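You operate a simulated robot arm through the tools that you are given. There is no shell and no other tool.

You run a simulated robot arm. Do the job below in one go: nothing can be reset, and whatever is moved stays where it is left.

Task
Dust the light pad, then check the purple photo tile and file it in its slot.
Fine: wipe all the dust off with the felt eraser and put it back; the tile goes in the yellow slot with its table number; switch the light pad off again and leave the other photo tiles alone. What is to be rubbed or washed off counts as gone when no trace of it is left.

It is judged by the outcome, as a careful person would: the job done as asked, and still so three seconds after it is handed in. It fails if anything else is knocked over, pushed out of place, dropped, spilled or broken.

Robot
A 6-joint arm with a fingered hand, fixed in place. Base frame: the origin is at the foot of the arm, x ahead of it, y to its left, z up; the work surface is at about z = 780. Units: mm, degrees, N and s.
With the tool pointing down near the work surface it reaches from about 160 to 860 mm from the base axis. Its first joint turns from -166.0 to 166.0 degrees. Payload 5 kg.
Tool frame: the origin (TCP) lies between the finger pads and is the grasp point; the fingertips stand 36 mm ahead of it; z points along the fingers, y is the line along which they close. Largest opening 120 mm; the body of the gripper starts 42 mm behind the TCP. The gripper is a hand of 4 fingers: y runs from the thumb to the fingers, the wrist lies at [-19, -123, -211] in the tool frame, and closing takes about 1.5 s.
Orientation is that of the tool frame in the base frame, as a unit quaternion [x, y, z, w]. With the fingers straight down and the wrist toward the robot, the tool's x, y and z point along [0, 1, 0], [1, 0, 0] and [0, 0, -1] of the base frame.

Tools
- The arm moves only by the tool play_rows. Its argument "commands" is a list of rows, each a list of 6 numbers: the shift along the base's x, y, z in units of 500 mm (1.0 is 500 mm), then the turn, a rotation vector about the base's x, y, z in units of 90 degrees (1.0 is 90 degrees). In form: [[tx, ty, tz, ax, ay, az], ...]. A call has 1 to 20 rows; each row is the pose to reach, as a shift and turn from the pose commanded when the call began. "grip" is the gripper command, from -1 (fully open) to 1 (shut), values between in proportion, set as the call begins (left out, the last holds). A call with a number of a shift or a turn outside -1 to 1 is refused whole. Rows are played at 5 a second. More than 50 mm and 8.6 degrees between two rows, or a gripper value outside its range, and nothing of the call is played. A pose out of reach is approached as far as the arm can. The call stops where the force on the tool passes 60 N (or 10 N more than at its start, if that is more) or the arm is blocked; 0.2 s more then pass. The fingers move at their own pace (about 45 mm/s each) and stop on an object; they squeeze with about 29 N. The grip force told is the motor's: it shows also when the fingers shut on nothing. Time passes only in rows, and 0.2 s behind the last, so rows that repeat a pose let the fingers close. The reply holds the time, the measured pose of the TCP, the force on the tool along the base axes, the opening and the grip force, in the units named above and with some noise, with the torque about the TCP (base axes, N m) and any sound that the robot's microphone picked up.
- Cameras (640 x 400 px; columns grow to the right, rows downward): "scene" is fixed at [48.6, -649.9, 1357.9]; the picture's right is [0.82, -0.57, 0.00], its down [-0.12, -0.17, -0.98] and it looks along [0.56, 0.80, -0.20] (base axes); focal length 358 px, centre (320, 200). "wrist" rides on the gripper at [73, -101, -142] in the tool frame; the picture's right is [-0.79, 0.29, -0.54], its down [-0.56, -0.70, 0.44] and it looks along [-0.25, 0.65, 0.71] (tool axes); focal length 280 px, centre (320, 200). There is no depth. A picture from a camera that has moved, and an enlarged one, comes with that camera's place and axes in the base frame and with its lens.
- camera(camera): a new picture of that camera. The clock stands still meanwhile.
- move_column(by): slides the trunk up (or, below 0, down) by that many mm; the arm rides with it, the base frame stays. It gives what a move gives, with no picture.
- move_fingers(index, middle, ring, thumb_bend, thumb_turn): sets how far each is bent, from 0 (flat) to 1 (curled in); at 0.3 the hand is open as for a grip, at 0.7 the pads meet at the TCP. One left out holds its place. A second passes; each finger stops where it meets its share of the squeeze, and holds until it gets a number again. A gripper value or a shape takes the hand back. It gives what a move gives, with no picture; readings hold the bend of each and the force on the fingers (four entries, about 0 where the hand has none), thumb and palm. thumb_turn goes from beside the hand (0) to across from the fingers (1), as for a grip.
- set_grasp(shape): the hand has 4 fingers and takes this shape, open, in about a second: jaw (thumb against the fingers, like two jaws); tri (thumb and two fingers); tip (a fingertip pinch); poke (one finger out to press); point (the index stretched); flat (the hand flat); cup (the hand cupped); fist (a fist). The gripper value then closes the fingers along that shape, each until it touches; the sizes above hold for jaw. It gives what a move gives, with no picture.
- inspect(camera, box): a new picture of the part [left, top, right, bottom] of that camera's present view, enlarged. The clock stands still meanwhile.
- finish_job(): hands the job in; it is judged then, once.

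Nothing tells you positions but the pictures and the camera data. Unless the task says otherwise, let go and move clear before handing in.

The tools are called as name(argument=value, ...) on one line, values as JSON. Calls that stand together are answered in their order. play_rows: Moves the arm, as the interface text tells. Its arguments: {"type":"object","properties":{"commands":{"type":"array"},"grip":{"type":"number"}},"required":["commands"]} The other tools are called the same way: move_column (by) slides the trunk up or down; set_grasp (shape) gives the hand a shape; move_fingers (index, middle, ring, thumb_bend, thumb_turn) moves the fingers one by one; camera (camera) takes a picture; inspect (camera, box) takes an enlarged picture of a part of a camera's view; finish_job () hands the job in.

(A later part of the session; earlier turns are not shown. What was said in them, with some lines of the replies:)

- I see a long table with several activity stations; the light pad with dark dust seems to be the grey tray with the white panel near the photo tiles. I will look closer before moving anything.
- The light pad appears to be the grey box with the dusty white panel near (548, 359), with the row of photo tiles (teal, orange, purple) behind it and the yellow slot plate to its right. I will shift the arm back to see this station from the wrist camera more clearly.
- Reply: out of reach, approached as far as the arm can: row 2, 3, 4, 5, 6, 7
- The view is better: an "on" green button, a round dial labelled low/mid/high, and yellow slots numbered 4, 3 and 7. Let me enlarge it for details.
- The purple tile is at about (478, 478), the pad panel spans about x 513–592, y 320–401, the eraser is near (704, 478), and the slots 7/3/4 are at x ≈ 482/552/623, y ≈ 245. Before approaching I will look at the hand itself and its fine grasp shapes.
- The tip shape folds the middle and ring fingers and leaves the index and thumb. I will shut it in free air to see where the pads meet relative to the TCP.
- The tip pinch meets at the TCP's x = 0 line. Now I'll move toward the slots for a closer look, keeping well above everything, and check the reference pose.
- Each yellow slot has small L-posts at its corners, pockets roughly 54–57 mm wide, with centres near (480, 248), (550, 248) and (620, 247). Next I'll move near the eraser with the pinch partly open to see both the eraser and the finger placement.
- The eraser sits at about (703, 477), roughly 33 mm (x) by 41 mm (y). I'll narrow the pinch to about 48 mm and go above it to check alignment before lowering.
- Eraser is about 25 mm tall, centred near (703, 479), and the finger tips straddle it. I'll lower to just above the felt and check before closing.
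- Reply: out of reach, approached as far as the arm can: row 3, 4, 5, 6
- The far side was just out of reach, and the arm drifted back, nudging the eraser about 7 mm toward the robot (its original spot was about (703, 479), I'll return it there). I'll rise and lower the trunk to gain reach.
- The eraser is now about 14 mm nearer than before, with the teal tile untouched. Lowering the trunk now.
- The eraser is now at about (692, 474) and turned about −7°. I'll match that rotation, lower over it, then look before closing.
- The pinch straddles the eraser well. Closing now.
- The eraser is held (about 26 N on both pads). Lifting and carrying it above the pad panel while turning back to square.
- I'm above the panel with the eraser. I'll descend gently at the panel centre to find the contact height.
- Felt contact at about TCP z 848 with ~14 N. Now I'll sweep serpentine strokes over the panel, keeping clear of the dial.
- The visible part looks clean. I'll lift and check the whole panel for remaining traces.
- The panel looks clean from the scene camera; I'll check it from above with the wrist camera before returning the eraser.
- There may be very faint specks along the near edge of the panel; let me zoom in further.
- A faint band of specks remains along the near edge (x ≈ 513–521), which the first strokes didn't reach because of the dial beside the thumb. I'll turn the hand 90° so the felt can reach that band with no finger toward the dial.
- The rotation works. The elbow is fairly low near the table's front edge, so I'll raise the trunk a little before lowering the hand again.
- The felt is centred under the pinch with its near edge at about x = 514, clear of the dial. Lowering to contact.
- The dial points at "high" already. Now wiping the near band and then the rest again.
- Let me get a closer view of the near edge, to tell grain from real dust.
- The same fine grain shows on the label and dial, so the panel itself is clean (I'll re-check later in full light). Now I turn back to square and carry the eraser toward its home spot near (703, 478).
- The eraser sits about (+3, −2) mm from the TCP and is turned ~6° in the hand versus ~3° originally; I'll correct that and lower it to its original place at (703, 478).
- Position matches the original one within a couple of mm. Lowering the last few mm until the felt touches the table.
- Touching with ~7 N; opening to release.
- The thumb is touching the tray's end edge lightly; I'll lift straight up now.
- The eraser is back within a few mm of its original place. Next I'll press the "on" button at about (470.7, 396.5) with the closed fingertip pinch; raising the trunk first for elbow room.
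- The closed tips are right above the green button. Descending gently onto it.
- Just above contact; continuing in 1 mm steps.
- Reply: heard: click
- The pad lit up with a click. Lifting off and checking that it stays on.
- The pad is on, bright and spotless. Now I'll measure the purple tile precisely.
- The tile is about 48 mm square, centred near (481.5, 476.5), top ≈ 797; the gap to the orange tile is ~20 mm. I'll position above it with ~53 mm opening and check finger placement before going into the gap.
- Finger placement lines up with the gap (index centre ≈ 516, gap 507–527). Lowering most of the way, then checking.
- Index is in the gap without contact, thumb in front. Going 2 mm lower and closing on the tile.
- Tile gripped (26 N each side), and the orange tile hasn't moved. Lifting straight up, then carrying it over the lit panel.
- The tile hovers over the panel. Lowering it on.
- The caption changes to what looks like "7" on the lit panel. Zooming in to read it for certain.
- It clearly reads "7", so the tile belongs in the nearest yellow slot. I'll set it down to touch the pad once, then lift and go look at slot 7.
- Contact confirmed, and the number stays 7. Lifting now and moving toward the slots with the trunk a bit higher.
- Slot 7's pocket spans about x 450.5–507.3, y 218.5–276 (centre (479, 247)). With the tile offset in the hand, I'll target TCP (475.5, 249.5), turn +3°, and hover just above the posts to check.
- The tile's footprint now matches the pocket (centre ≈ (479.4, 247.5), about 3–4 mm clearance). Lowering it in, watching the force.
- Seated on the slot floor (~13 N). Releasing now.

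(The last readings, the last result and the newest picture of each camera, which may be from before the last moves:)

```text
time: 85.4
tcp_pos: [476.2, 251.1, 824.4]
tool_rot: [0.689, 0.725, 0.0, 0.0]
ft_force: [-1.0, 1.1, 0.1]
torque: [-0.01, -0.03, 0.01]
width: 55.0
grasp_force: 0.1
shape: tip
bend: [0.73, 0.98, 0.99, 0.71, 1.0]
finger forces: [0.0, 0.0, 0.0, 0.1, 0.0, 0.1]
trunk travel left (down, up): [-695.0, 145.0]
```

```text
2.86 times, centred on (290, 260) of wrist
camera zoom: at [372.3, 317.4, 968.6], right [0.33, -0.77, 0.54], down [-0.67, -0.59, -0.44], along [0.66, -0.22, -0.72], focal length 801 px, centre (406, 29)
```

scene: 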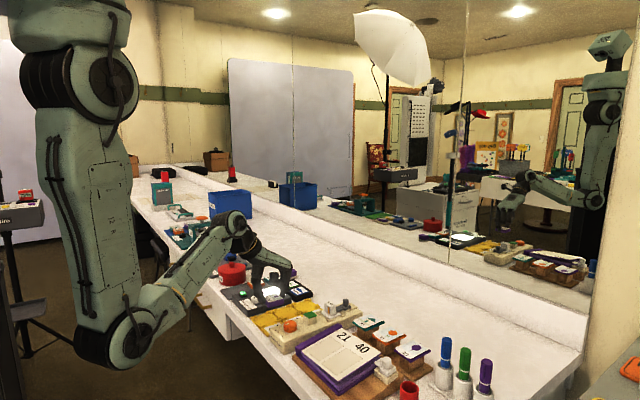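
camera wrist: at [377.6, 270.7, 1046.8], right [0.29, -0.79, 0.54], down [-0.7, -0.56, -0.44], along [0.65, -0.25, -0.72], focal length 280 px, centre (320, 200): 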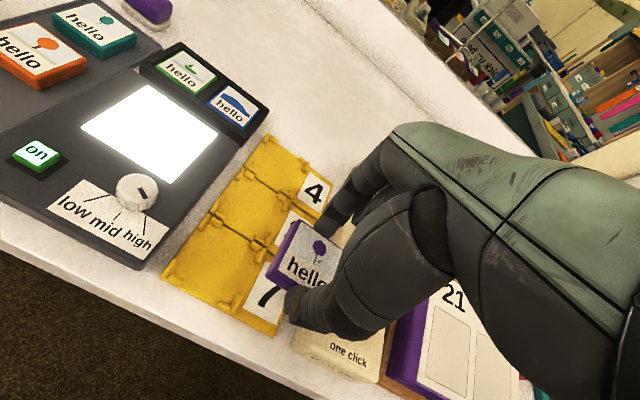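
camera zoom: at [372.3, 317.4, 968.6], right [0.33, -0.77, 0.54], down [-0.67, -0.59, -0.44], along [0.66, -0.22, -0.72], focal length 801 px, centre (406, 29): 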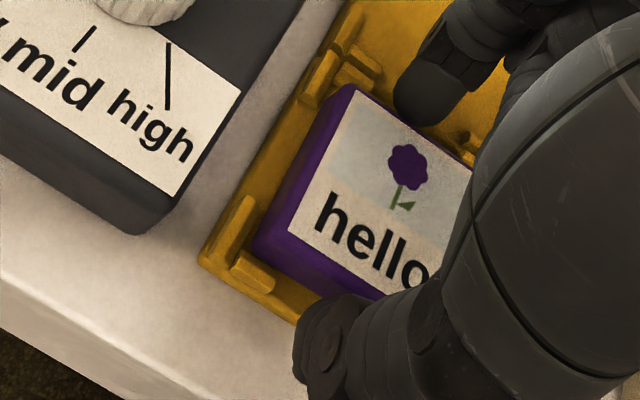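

Released and seated in slot 7. Lifting straight up, then checking from a clear view.

play_rows(commands=[[0, 0, 0.02, 0, 0, 0], [0, 0, 0.05, 0, 0, 0], [0, 0, 0.1, 0, 0, 0], [0, 0, 0.16, 0, 0, -0.033], [0, 0, 0.18, 0, 0, -0.033], [0, 0, 0.18, 0, 0, -0.033]])

inspect(camera="scene", box=[245, 290, 295, 330])

camera(camera="wrist")

```text
time: 86.8
tcp_pos: [477.0, 248.8, 915.7]
tool_rot: [0.707, 0.707, 0.0, -0.001]
ft_force: [0.1, 0.0, -0.3]
torque: [-0.02, 0.01, -0.01]
width: 54.8
grasp_force: 0.0
shape: tip
bend: [0.73, 0.98, 0.99, 0.71, 1.0]
finger forces: [0.1, 0.1, 0.0, 0.0, 0.0, 0.0]
trunk travel left (down, up): [-695.0, 145.0]
```

```text
10.00 times, centred on (270, 310) of scene
camera zoom: at [48.6, -649.9, 1357.9], right [0.82, -0.57, 0.0], down [-0.12, -0.17, -0.98], along [0.56, 0.8, -0.2], focal length 3580 px, centre (820, -900)
```

zoom: 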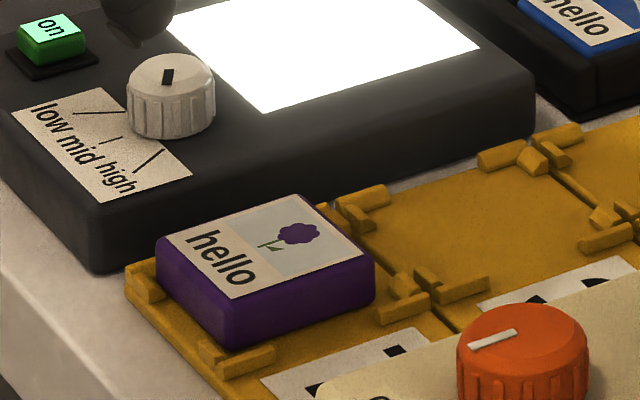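

```text
taken
camera wrist: at [376.6, 322.3, 1059.2], right [0.29, -0.79, 0.54], down [-0.7, -0.56, -0.44], along [0.65, -0.25, -0.72], focal length 280 px, centre (320, 200)
```

wrist: 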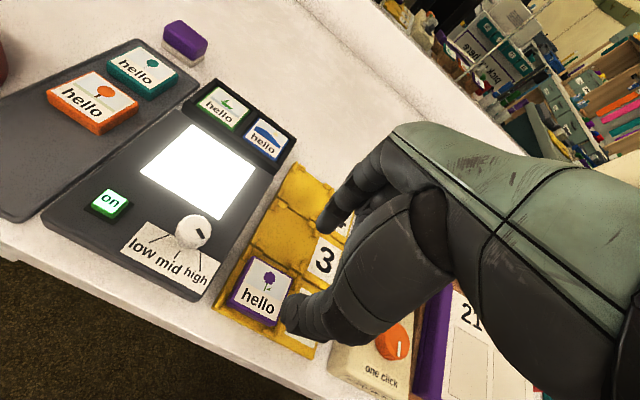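

The tile is nicely seated in slot 7. Now I'll go back to the button with closed tips to switch the pad off.

play_rows(commands=[[0, 0.05, 0, 0, 0, 0], [-0.004, 0.11, 0, 0, 0, 0], [-0.008, 0.17, 0, 0, 0, 0], [-0.012, 0.23, 0, 0, 0, 0], [-0.013, 0.293, 0, 0, 0, 0], [-0.013, 0.293, -0.04, 0, 0, 0], [-0.013, 0.293, -0.08, 0, 0, 0], [-0.013, 0.293, -0.08, 0, 0, 0]], grip=1)

inspect(camera="wrist", box=[220, 200, 380, 340])

inspect(camera="scene", box=[220, 260, 290, 310])

```text
time: 88.6
tcp_pos: [469.8, 397.0, 876.5]
tool_rot: [0.708, 0.707, 0.001, 0.0]
ft_force: [-0.1, 0.1, -0.3]
torque: [0.03, 0.01, 0.01]
width: 0.0
grasp_force: 29.2
shape: tip
bend: [0.7, 1.0, 1.0, 0.57, 1.0]
finger forces: [0.1, 0.0, 0.1, 0.1, 0.0, 0.0]
trunk travel left (down, up): [-695.0, 145.0]
```

```text
2.86 times, centred on (300, 270) of wrist
camera zoom: at [369.4, 469.7, 1018.6], right [0.29, -0.79, 0.54], down [-0.7, -0.56, -0.44], along [0.65, -0.25, -0.71], focal length 801 px, centre (377, 0)
```

zoom: 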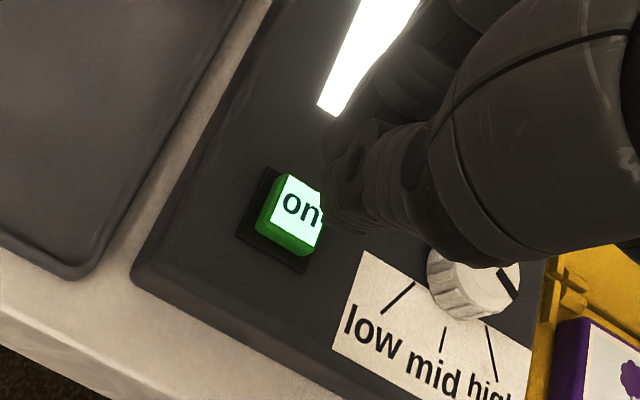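

```text
8.00 times, centred on (255, 285) of scene
camera zoom: at [48.6, -649.9, 1357.9], right [0.82, -0.57, 0.0], down [-0.12, -0.17, -0.98], along [0.56, 0.8, -0.2], focal length 2864 px, centre (840, -480)
```

zoom: 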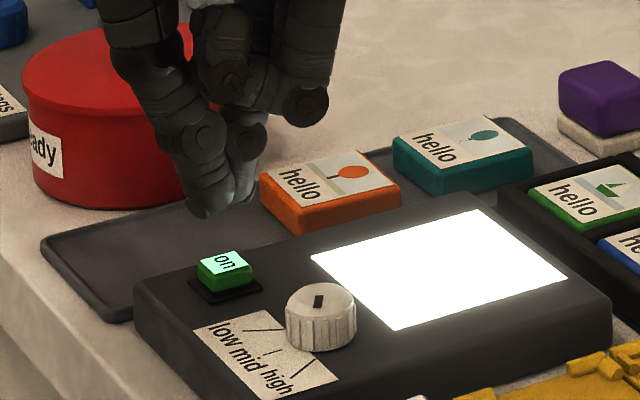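

I notice the orange tile seems to have been nudged ~4 mm away from the robot by the index finger; I'll look at that after switching the pad off. Pressing the button first.

play_rows(commands=[[0, -0.002, -0.02, 0, 0, 0], [0, -0.002, -0.038, 0, 0, 0], [0, -0.002, -0.048, 0, 0, 0], [0, -0.002, -0.053, 0, 0, 0], [0, -0.002, -0.056, 0, 0, 0], [0, -0.002, -0.059, 0, 0, 0], [0, -0.002, -0.061, 0, 0, 0]])

inspect(camera="scene", box=[220, 260, 290, 310])

```text
time: 90.2
tcp_pos: [470.7, 395.5, 844.8]
tool_rot: [0.708, 0.707, 0.0, -0.001]
ft_force: [0.0, 1.0, 1.6]
torque: [0.0, 0.02, 0.0]
width: 0.1
grasp_force: 29.4
shape: tip
bend: [0.7, 1.0, 1.0, 0.57, 1.0]
finger forces: [0.0, 0.0, 0.0, 0.0, 0.0, 0.0]
trunk travel left (down, up): [-695.0, 145.0]
heard: click
```

```text
8.00 times, centred on (255, 285) of scene
camera zoom: at [48.6, -649.9, 1357.9], right [0.82, -0.57, 0.0], down [-0.12, -0.17, -0.98], along [0.56, 0.8, -0.2], focal length 2864 px, centre (840, -480)
```

zoom: 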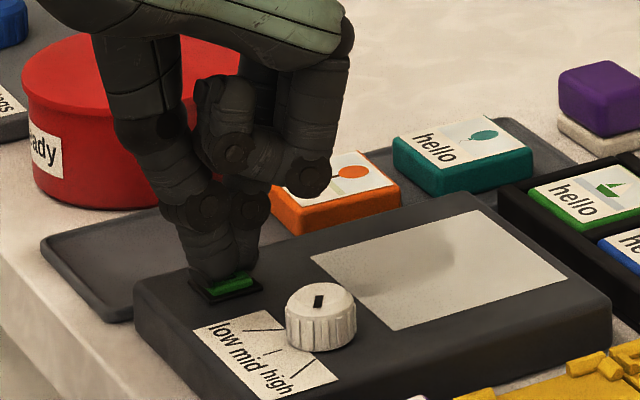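

Click, and the pad is dark again. Lifting off and checking the state, the panel and the orange tile.

play_rows(commands=[[0, 0, 0.02, 0, 0, 0], [0, 0, 0.06, 0, 0, 0], [0, 0, 0.12, 0, 0, 0], [0, 0, 0.18, 0, 0, 0], [-0.02, -0.05, 0.2, 0, 0, 0], [-0.03, -0.1, 0.2, 0, 0, 0], [-0.03, -0.1, 0.2, 0, 0, 0]])

inspect(camera="scene", box=[220, 260, 290, 310])

camera(camera="wrist")

inspect(camera="scene", box=[248, 275, 292, 305])

```text
time: 91.8
tcp_pos: [454.2, 345.8, 944.9]
tool_rot: [0.707, 0.707, -0.001, -0.001]
ft_force: [0.7, -0.1, 0.0]
torque: [-0.01, -0.02, -0.01]
width: 0.2
grasp_force: 29.3
shape: tip
bend: [0.7, 1.0, 1.0, 0.57, 1.0]
finger forces: [0.0, 0.0, 0.0, 0.1, 0.0, 0.1]
trunk travel left (down, up): [-695.0, 145.0]
```

```text
8.00 times, centred on (255, 285) of scene
camera zoom: at [48.6, -649.9, 1357.9], right [0.82, -0.57, 0.0], down [-0.12, -0.17, -0.98], along [0.56, 0.8, -0.2], focal length 2864 px, centre (840, -480)
```

zoom: 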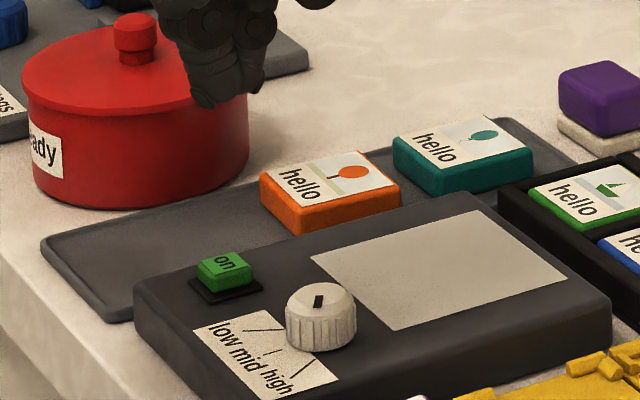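

```text
taken
camera wrist: at [354.1, 418.8, 1088.1], right [0.29, -0.79, 0.54], down [-0.7, -0.56, -0.44], along [0.65, -0.25, -0.72], focal length 280 px, centre (320, 200)
```

wrist: 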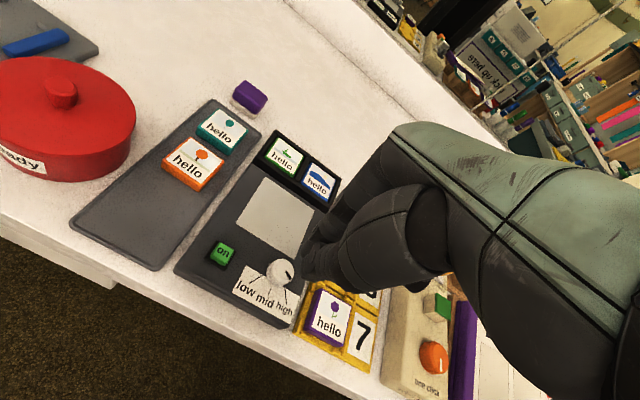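

```text
13.33 times, centred on (270, 290) of scene
camera zoom: at [48.6, -649.9, 1357.9], right [0.82, -0.57, 0.0], down [-0.12, -0.17, -0.98], along [0.56, 0.8, -0.2], focal length 4774 px, centre (987, -1000)
```

zoom: 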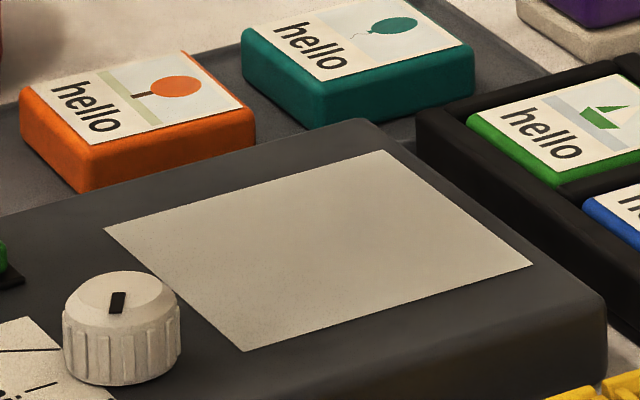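

inspect(camera="wrist", box=[60, 90, 270, 270])

inspect(camera="wrist", box=[225, 170, 325, 260])

inspect(camera="wrist", box=[290, 270, 390, 370])

```text
2.22 times, centred on (165, 180) of wrist
camera zoom: at [354.1, 418.8, 1088.1], right [0.29, -0.79, 0.54], down [-0.7, -0.56, -0.44], along [0.65, -0.25, -0.72], focal length 623 px, centre (664, 244)
```

zoom: 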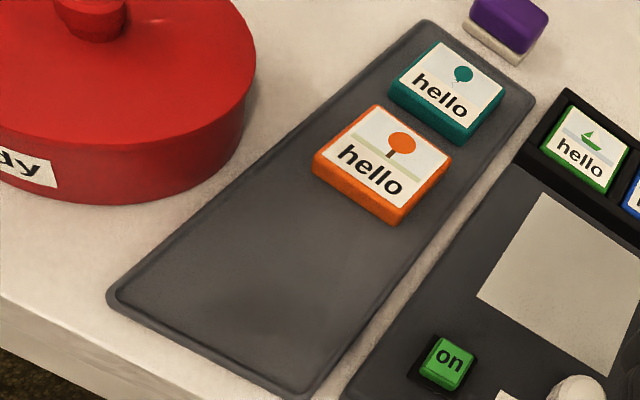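

```text
4.44 times, centred on (275, 215) of wrist
camera zoom: at [354.1, 418.8, 1088.1], right [0.29, -0.79, 0.54], down [-0.7, -0.56, -0.44], along [0.65, -0.25, -0.72], focal length 1246 px, centre (520, 133)
```

zoom: 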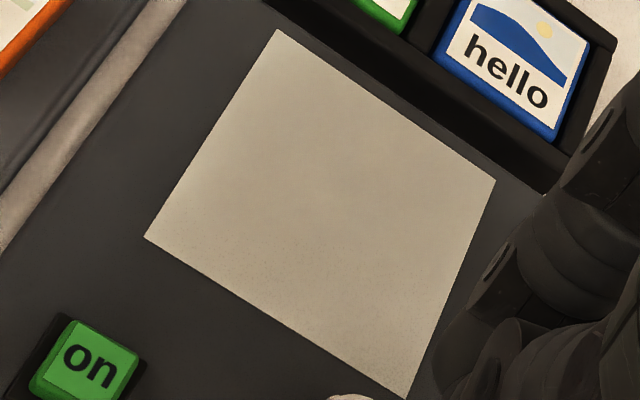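

```text
4.00 times, centred on (340, 320) of wrist
camera zoom: at [354.1, 418.8, 1088.1], right [0.29, -0.79, 0.54], down [-0.7, -0.56, -0.44], along [0.65, -0.25, -0.72], focal length 1122 px, centre (240, -280)
```

zoom: 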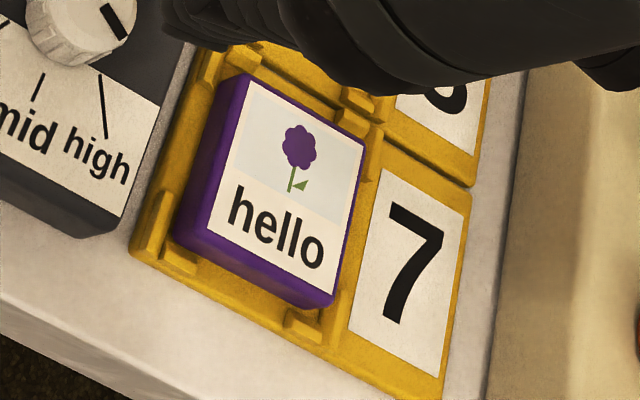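

The pad is off, the panel clean, and the purple tile sits inside slot 7's posts. The orange tile is ~4 mm off its original spot, so I'll press lightly on its top and slide it back by friction.

play_rows(commands=[[0.05, 0.06, 0, 0, 0, 0], [0.1, 0.12, 0, 0, 0, 0], [0.15, 0.19, -0.01, 0, 0, 0], [0.19, 0.24, -0.03, 0, 0, 0], [0.204, 0.258, -0.07, 0, 0, 0], [0.204, 0.258, -0.13, 0, 0, 0], [0.204, 0.258, -0.18, 0, 0, 0], [0.204, 0.258, -0.18, 0, 0, 0]])

inspect(camera="wrist", box=[220, 180, 380, 320])

inspect(camera="scene", box=[230, 255, 290, 305])

```text
time: 93.6
tcp_pos: [557.3, 475.8, 854.5]
tool_rot: [0.708, 0.706, 0.0, -0.001]
ft_force: [0.6, -0.5, -0.5]
torque: [-0.02, -0.02, -0.03]
width: 0.3
grasp_force: 29.2
shape: tip
bend: [0.7, 1.0, 1.0, 0.57, 1.0]
finger forces: [0.1, 0.0, 0.0, 0.1, 0.1, 0.0]
trunk travel left (down, up): [-695.0, 145.0]
```

```text
2.86 times, centred on (300, 250) of wrist
camera zoom: at [457.1, 547.7, 998.4], right [0.29, -0.79, 0.54], down [-0.7, -0.56, -0.44], along [0.65, -0.25, -0.71], focal length 801 px, centre (377, 57)
```

zoom: 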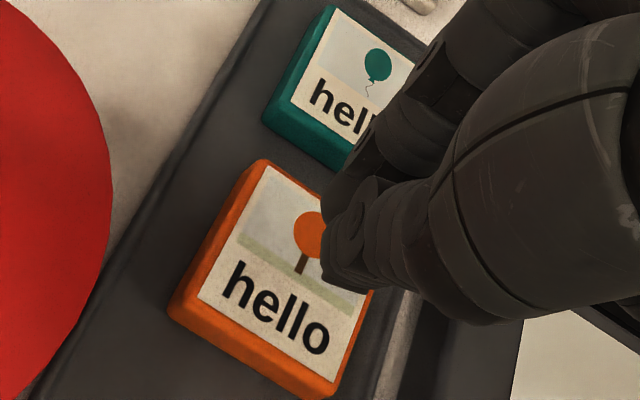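

```text
8.00 times, centred on (260, 280) of scene
camera zoom: at [48.6, -649.9, 1357.9], right [0.82, -0.57, 0.0], down [-0.12, -0.17, -0.98], along [0.56, 0.8, -0.2], focal length 2864 px, centre (800, -440)
```

zoom: 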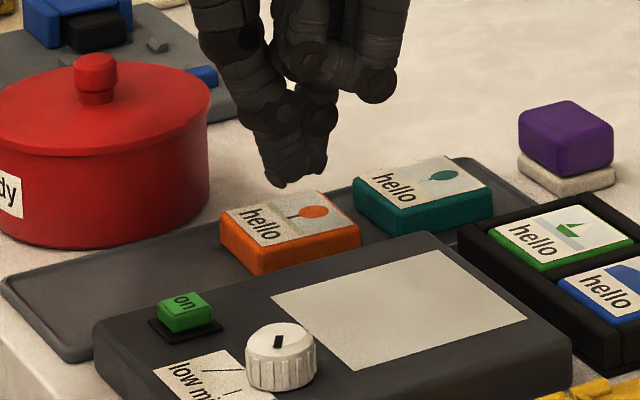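

play_rows(commands=[[0, 0, -0.014, 0, 0, 0], [0, 0, -0.028, 0, 0, 0], [0, 0, -0.034, 0, 0, 0], [0, 0, -0.038, 0, 0, 0], [0, 0, -0.041, 0, 0, 0]])

inspect(camera="scene", box=[230, 255, 290, 305])

```text
time: 94.8
tcp_pos: [557.8, 473.9, 838.4]
tool_rot: [0.708, 0.706, 0.003, 0.0]
ft_force: [0.9, -1.3, 13.3]
torque: [0.05, -0.16, -0.03]
width: 0.1
grasp_force: 29.7
shape: tip
bend: [0.7, 1.0, 1.0, 0.57, 1.0]
finger forces: [0.0, 0.1, 0.1, 0.1, 0.0, 0.0]
trunk travel left (down, up): [-695.0, 145.0]
```

```text
8.00 times, centred on (260, 280) of scene
camera zoom: at [48.6, -649.9, 1357.9], right [0.82, -0.57, 0.0], down [-0.12, -0.17, -0.98], along [0.56, 0.8, -0.2], focal length 2864 px, centre (800, -440)
```

zoom: 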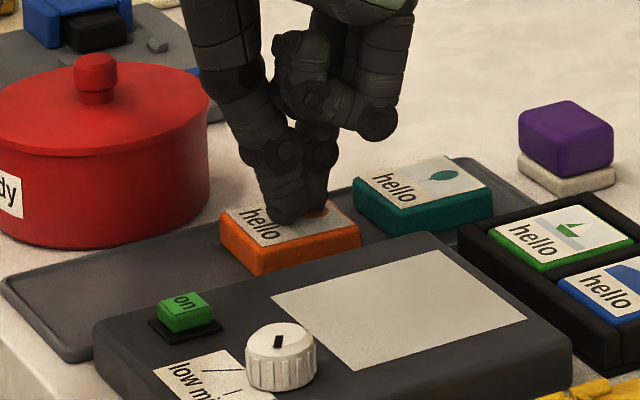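

Contact with ~13 N. Sliding it back about 4–5 mm toward the robot.

play_rows(commands=[[-0.002, 0, 0, 0, 0, 0], [-0.004, 0, 0, 0, 0, 0], [-0.006, 0, 0, 0, 0, 0], [-0.008, 0, 0, 0, 0, 0], [-0.0085, 0, 0, 0, 0, 0]])

inspect(camera="scene", box=[230, 255, 290, 305])

```text
time: 96.0
tcp_pos: [553.2, 473.6, 838.0]
tool_rot: [0.707, 0.707, 0.003, 0.0]
ft_force: [6.2, 0.8, 25.5]
torque: [0.22, -0.53, -0.03]
width: 0.1
grasp_force: 28.5
shape: tip
bend: [0.7, 1.0, 1.0, 0.57, 1.0]
finger forces: [0.0, 0.0, 0.1, 0.1, 0.1, 0.0]
trunk travel left (down, up): [-695.0, 145.0]
```

```text
8.00 times, centred on (260, 280) of scene
camera zoom: at [48.6, -649.9, 1357.9], right [0.82, -0.57, 0.0], down [-0.12, -0.17, -0.98], along [0.56, 0.8, -0.2], focal length 2864 px, centre (800, -440)
```

zoom: 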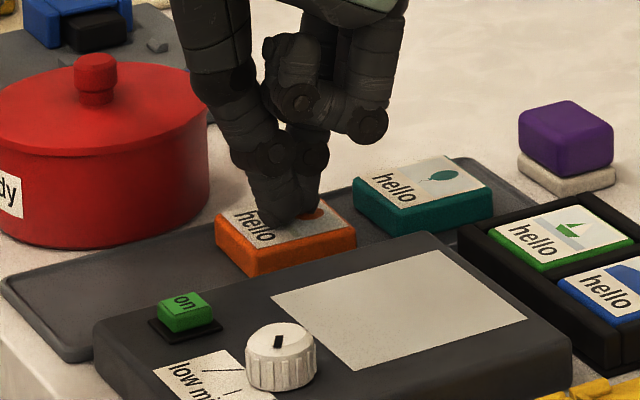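

It is following; a little more is needed (~1.5 mm).

play_rows(commands=[[-0.002, 0, 0.001, 0, 0, 0], [-0.0036, 0, 0.001, 0, 0, 0], [-0.0036, 0, 0.001, 0, 0, 0]])

inspect(camera="scene", box=[230, 255, 290, 305])

```text
time: 96.8
tcp_pos: [550.1, 473.5, 838.1]
tool_rot: [0.707, 0.707, 0.002, -0.001]
ft_force: [7.9, 2.6, 23.7]
torque: [0.22, -0.6, -0.03]
width: 0.0
grasp_force: 29.1
shape: tip
bend: [0.7, 1.0, 1.0, 0.57, 1.0]
finger forces: [0.0, 0.0, 0.0, 0.0, 0.0, 0.0]
trunk travel left (down, up): [-695.0, 145.0]
```

```text
8.00 times, centred on (260, 280) of scene
camera zoom: at [48.6, -649.9, 1357.9], right [0.82, -0.57, 0.0], down [-0.12, -0.17, -0.98], along [0.56, 0.8, -0.2], focal length 2864 px, centre (800, -440)
```

zoom: 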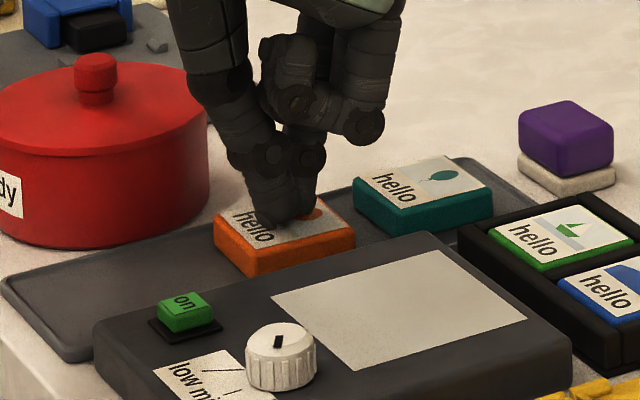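

Now within about 1 mm of its original position. Lifting off and moving the arm well clear for a final check.

play_rows(commands=[[0, 0, 0.01, 0, 0, 0], [0, 0, 0.04, 0, 0, 0], [0, 0, 0.09, 0, 0, 0], [0, 0, 0.15, 0, 0, 0], [0, 0, 0.21, 0, 0, 0], [-0.04, -0.07, 0.25, 0, 0, 0], [-0.07, -0.14, 0.27, 0, 0, 0], [-0.1, -0.21, 0.27, 0, 0, 0], [-0.12, -0.28, 0.27, 0, 0, 0], [-0.14, -0.35, 0.27, 0, 0, 0], [-0.16, -0.42, 0.27, 0, 0, 0], [-0.17, -0.5, 0.27, 0, 0, 0], [-0.17, -0.58, 0.27, 0, 0, 0], [-0.17, -0.66, 0.27, 0, 0, 0], [-0.17, -0.66, 0.27, 0, 0, 0]])

camera(camera="scene")

inspect(camera="scene", box=[220, 260, 290, 310])

inspect(camera="scene", box=[248, 275, 292, 305])

camera(camera="wrist")

```text
time: 100.0
tcp_pos: [466.4, 144.0, 970.6]
tool_rot: [0.707, 0.707, -0.001, 0.0]
ft_force: [-0.2, -0.1, 0.2]
torque: [-0.03, 0.02, -0.01]
width: 0.3
grasp_force: 28.8
shape: tip
bend: [0.7, 1.0, 1.0, 0.57, 1.0]
finger forces: [0.0, 0.0, 0.0, 0.0, 0.0, 0.0]
trunk travel left (down, up): [-695.0, 145.0]
```

```text
taken
```

scene: 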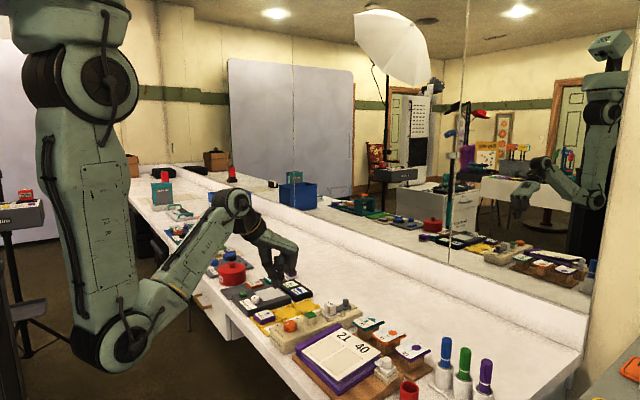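

```text
8.00 times, centred on (255, 285) of scene
camera zoom: at [48.6, -649.9, 1357.9], right [0.82, -0.57, 0.0], down [-0.12, -0.17, -0.98], along [0.56, 0.8, -0.2], focal length 2864 px, centre (840, -480)
```

zoom: 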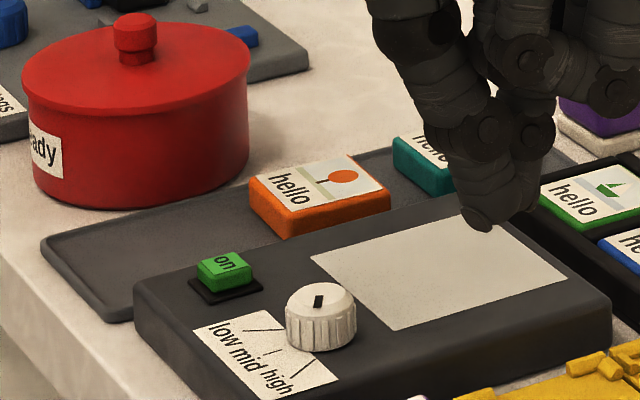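

```text
13.33 times, centred on (270, 290) of scene
camera zoom: at [48.6, -649.9, 1357.9], right [0.82, -0.57, 0.0], down [-0.12, -0.17, -0.98], along [0.56, 0.8, -0.2], focal length 4774 px, centre (987, -1000)
```

zoom: 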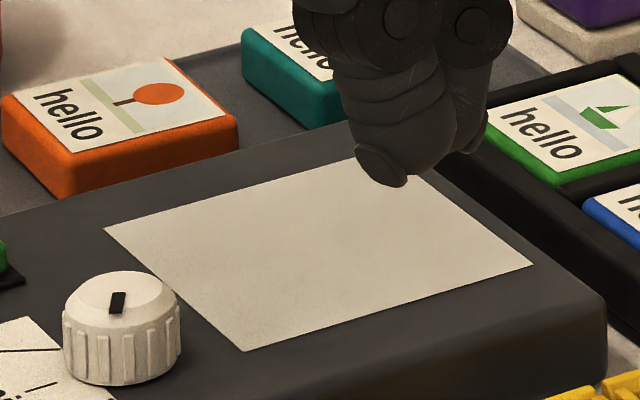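

```text
taken
camera wrist: at [365.9, 217.8, 1113.0], right [0.29, -0.79, 0.54], down [-0.7, -0.56, -0.44], along [0.65, -0.25, -0.71], focal length 280 px, centre (320, 200)
```

wrist: 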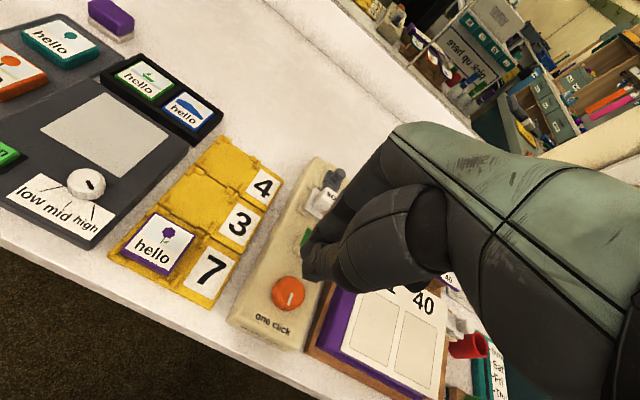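

The orange tile is back within ~1 mm of where it began. One last close look at the panel and at the eraser with the arm out of the way.

inspect(camera="wrist", box=[30, 85, 180, 190])

inspect(camera="scene", box=[254, 286, 280, 304])

inspect(camera="wrist", box=[40, 105, 120, 165])

inspect(camera="wrist", box=[0, 0, 240, 150])

```text
3.81 times, centred on (105, 138) of wrist
camera zoom: at [365.9, 217.8, 1113.0], right [0.29, -0.79, 0.54], down [-0.7, -0.56, -0.44], along [0.65, -0.25, -0.71], focal length 1068 px, centre (1139, 438)
```

zoom: 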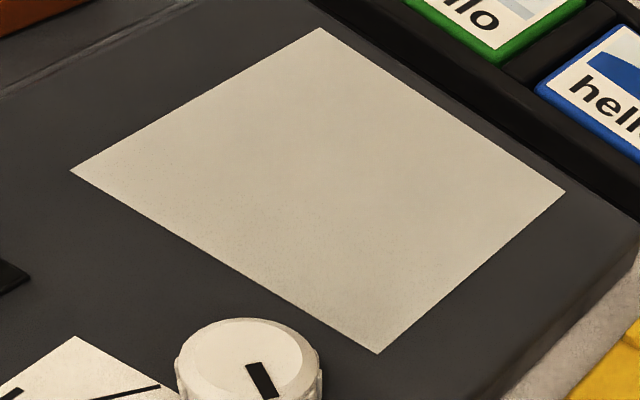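

```text
16.00 times, centred on (267, 295) of scene
camera zoom: at [48.6, -649.9, 1357.9], right [0.82, -0.57, 0.0], down [-0.12, -0.17, -0.98], along [0.56, 0.8, -0.2], focal length 5729 px, centre (1168, -1320)
```

zoom: 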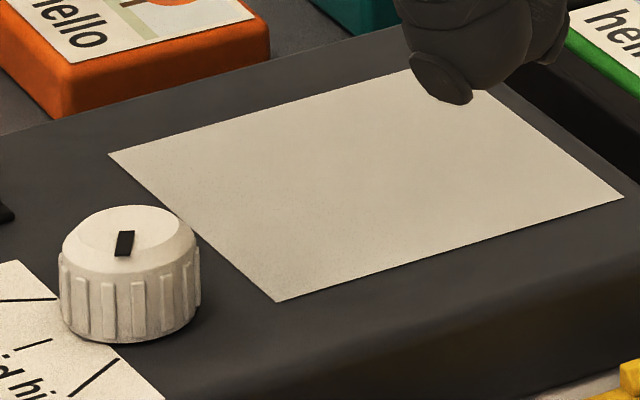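

```text
6.67 times, centred on (80, 135) of wrist
camera zoom: at [365.9, 217.8, 1113.0], right [0.29, -0.79, 0.54], down [-0.7, -0.56, -0.44], along [0.65, -0.25, -0.71], focal length 1869 px, centre (1920, 633)
```

zoom: 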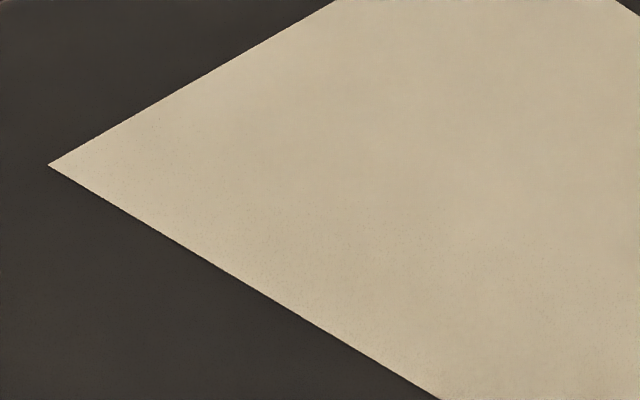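

```text
2.67 times, centred on (120, 75) of wrist
camera zoom: at [365.9, 217.8, 1113.0], right [0.29, -0.79, 0.54], down [-0.7, -0.56, -0.44], along [0.65, -0.25, -0.71], focal length 748 px, centre (853, 533)
```

zoom: 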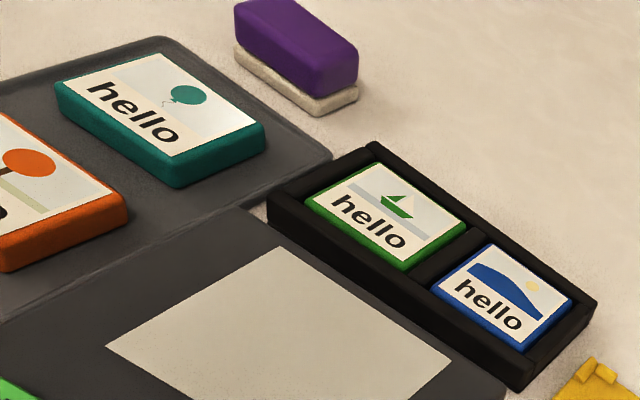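

The remaining grain keeps the same pixel size at every zoom and also shows on the label, so it is image noise and the panel is clean. The eraser is back in place and the pad is off. The purple tile is in slot 7, the other tiles are where they started, and the hand is empty and clear, so I'm handing in.

finish_job()

```text
The job is handed in.
```

The light pad is dusted and switched off again. The purple photo tile is in yellow slot 7, the number that showed on it when I held it over the lit pad. I've handed the job in, and no verdict came back.

- **Dust:** No specks were left when I checked the panel close up. The fine grain still visible there keeps the same size at every zoom and also shows on the label, so I took it for image noise.
- **Felt eraser:** It is back where it was, within about 5 mm and possibly turned a degree or two. On my first try at picking it up I pushed it about 14 mm, and I corrected that when I put it back.
- **Orange tile:** My finger pushed it about 4 mm while I was lifting the purple tile. I slid it back to within about 1 mm of its starting spot.
- **Other tiles:** The teal, green and blue tiles did not move, as far as I could see in the pictures.
- **Tile tray:** My thumb pressed lightly on the end of the tray when I set the eraser down. The tray did not appear to move.
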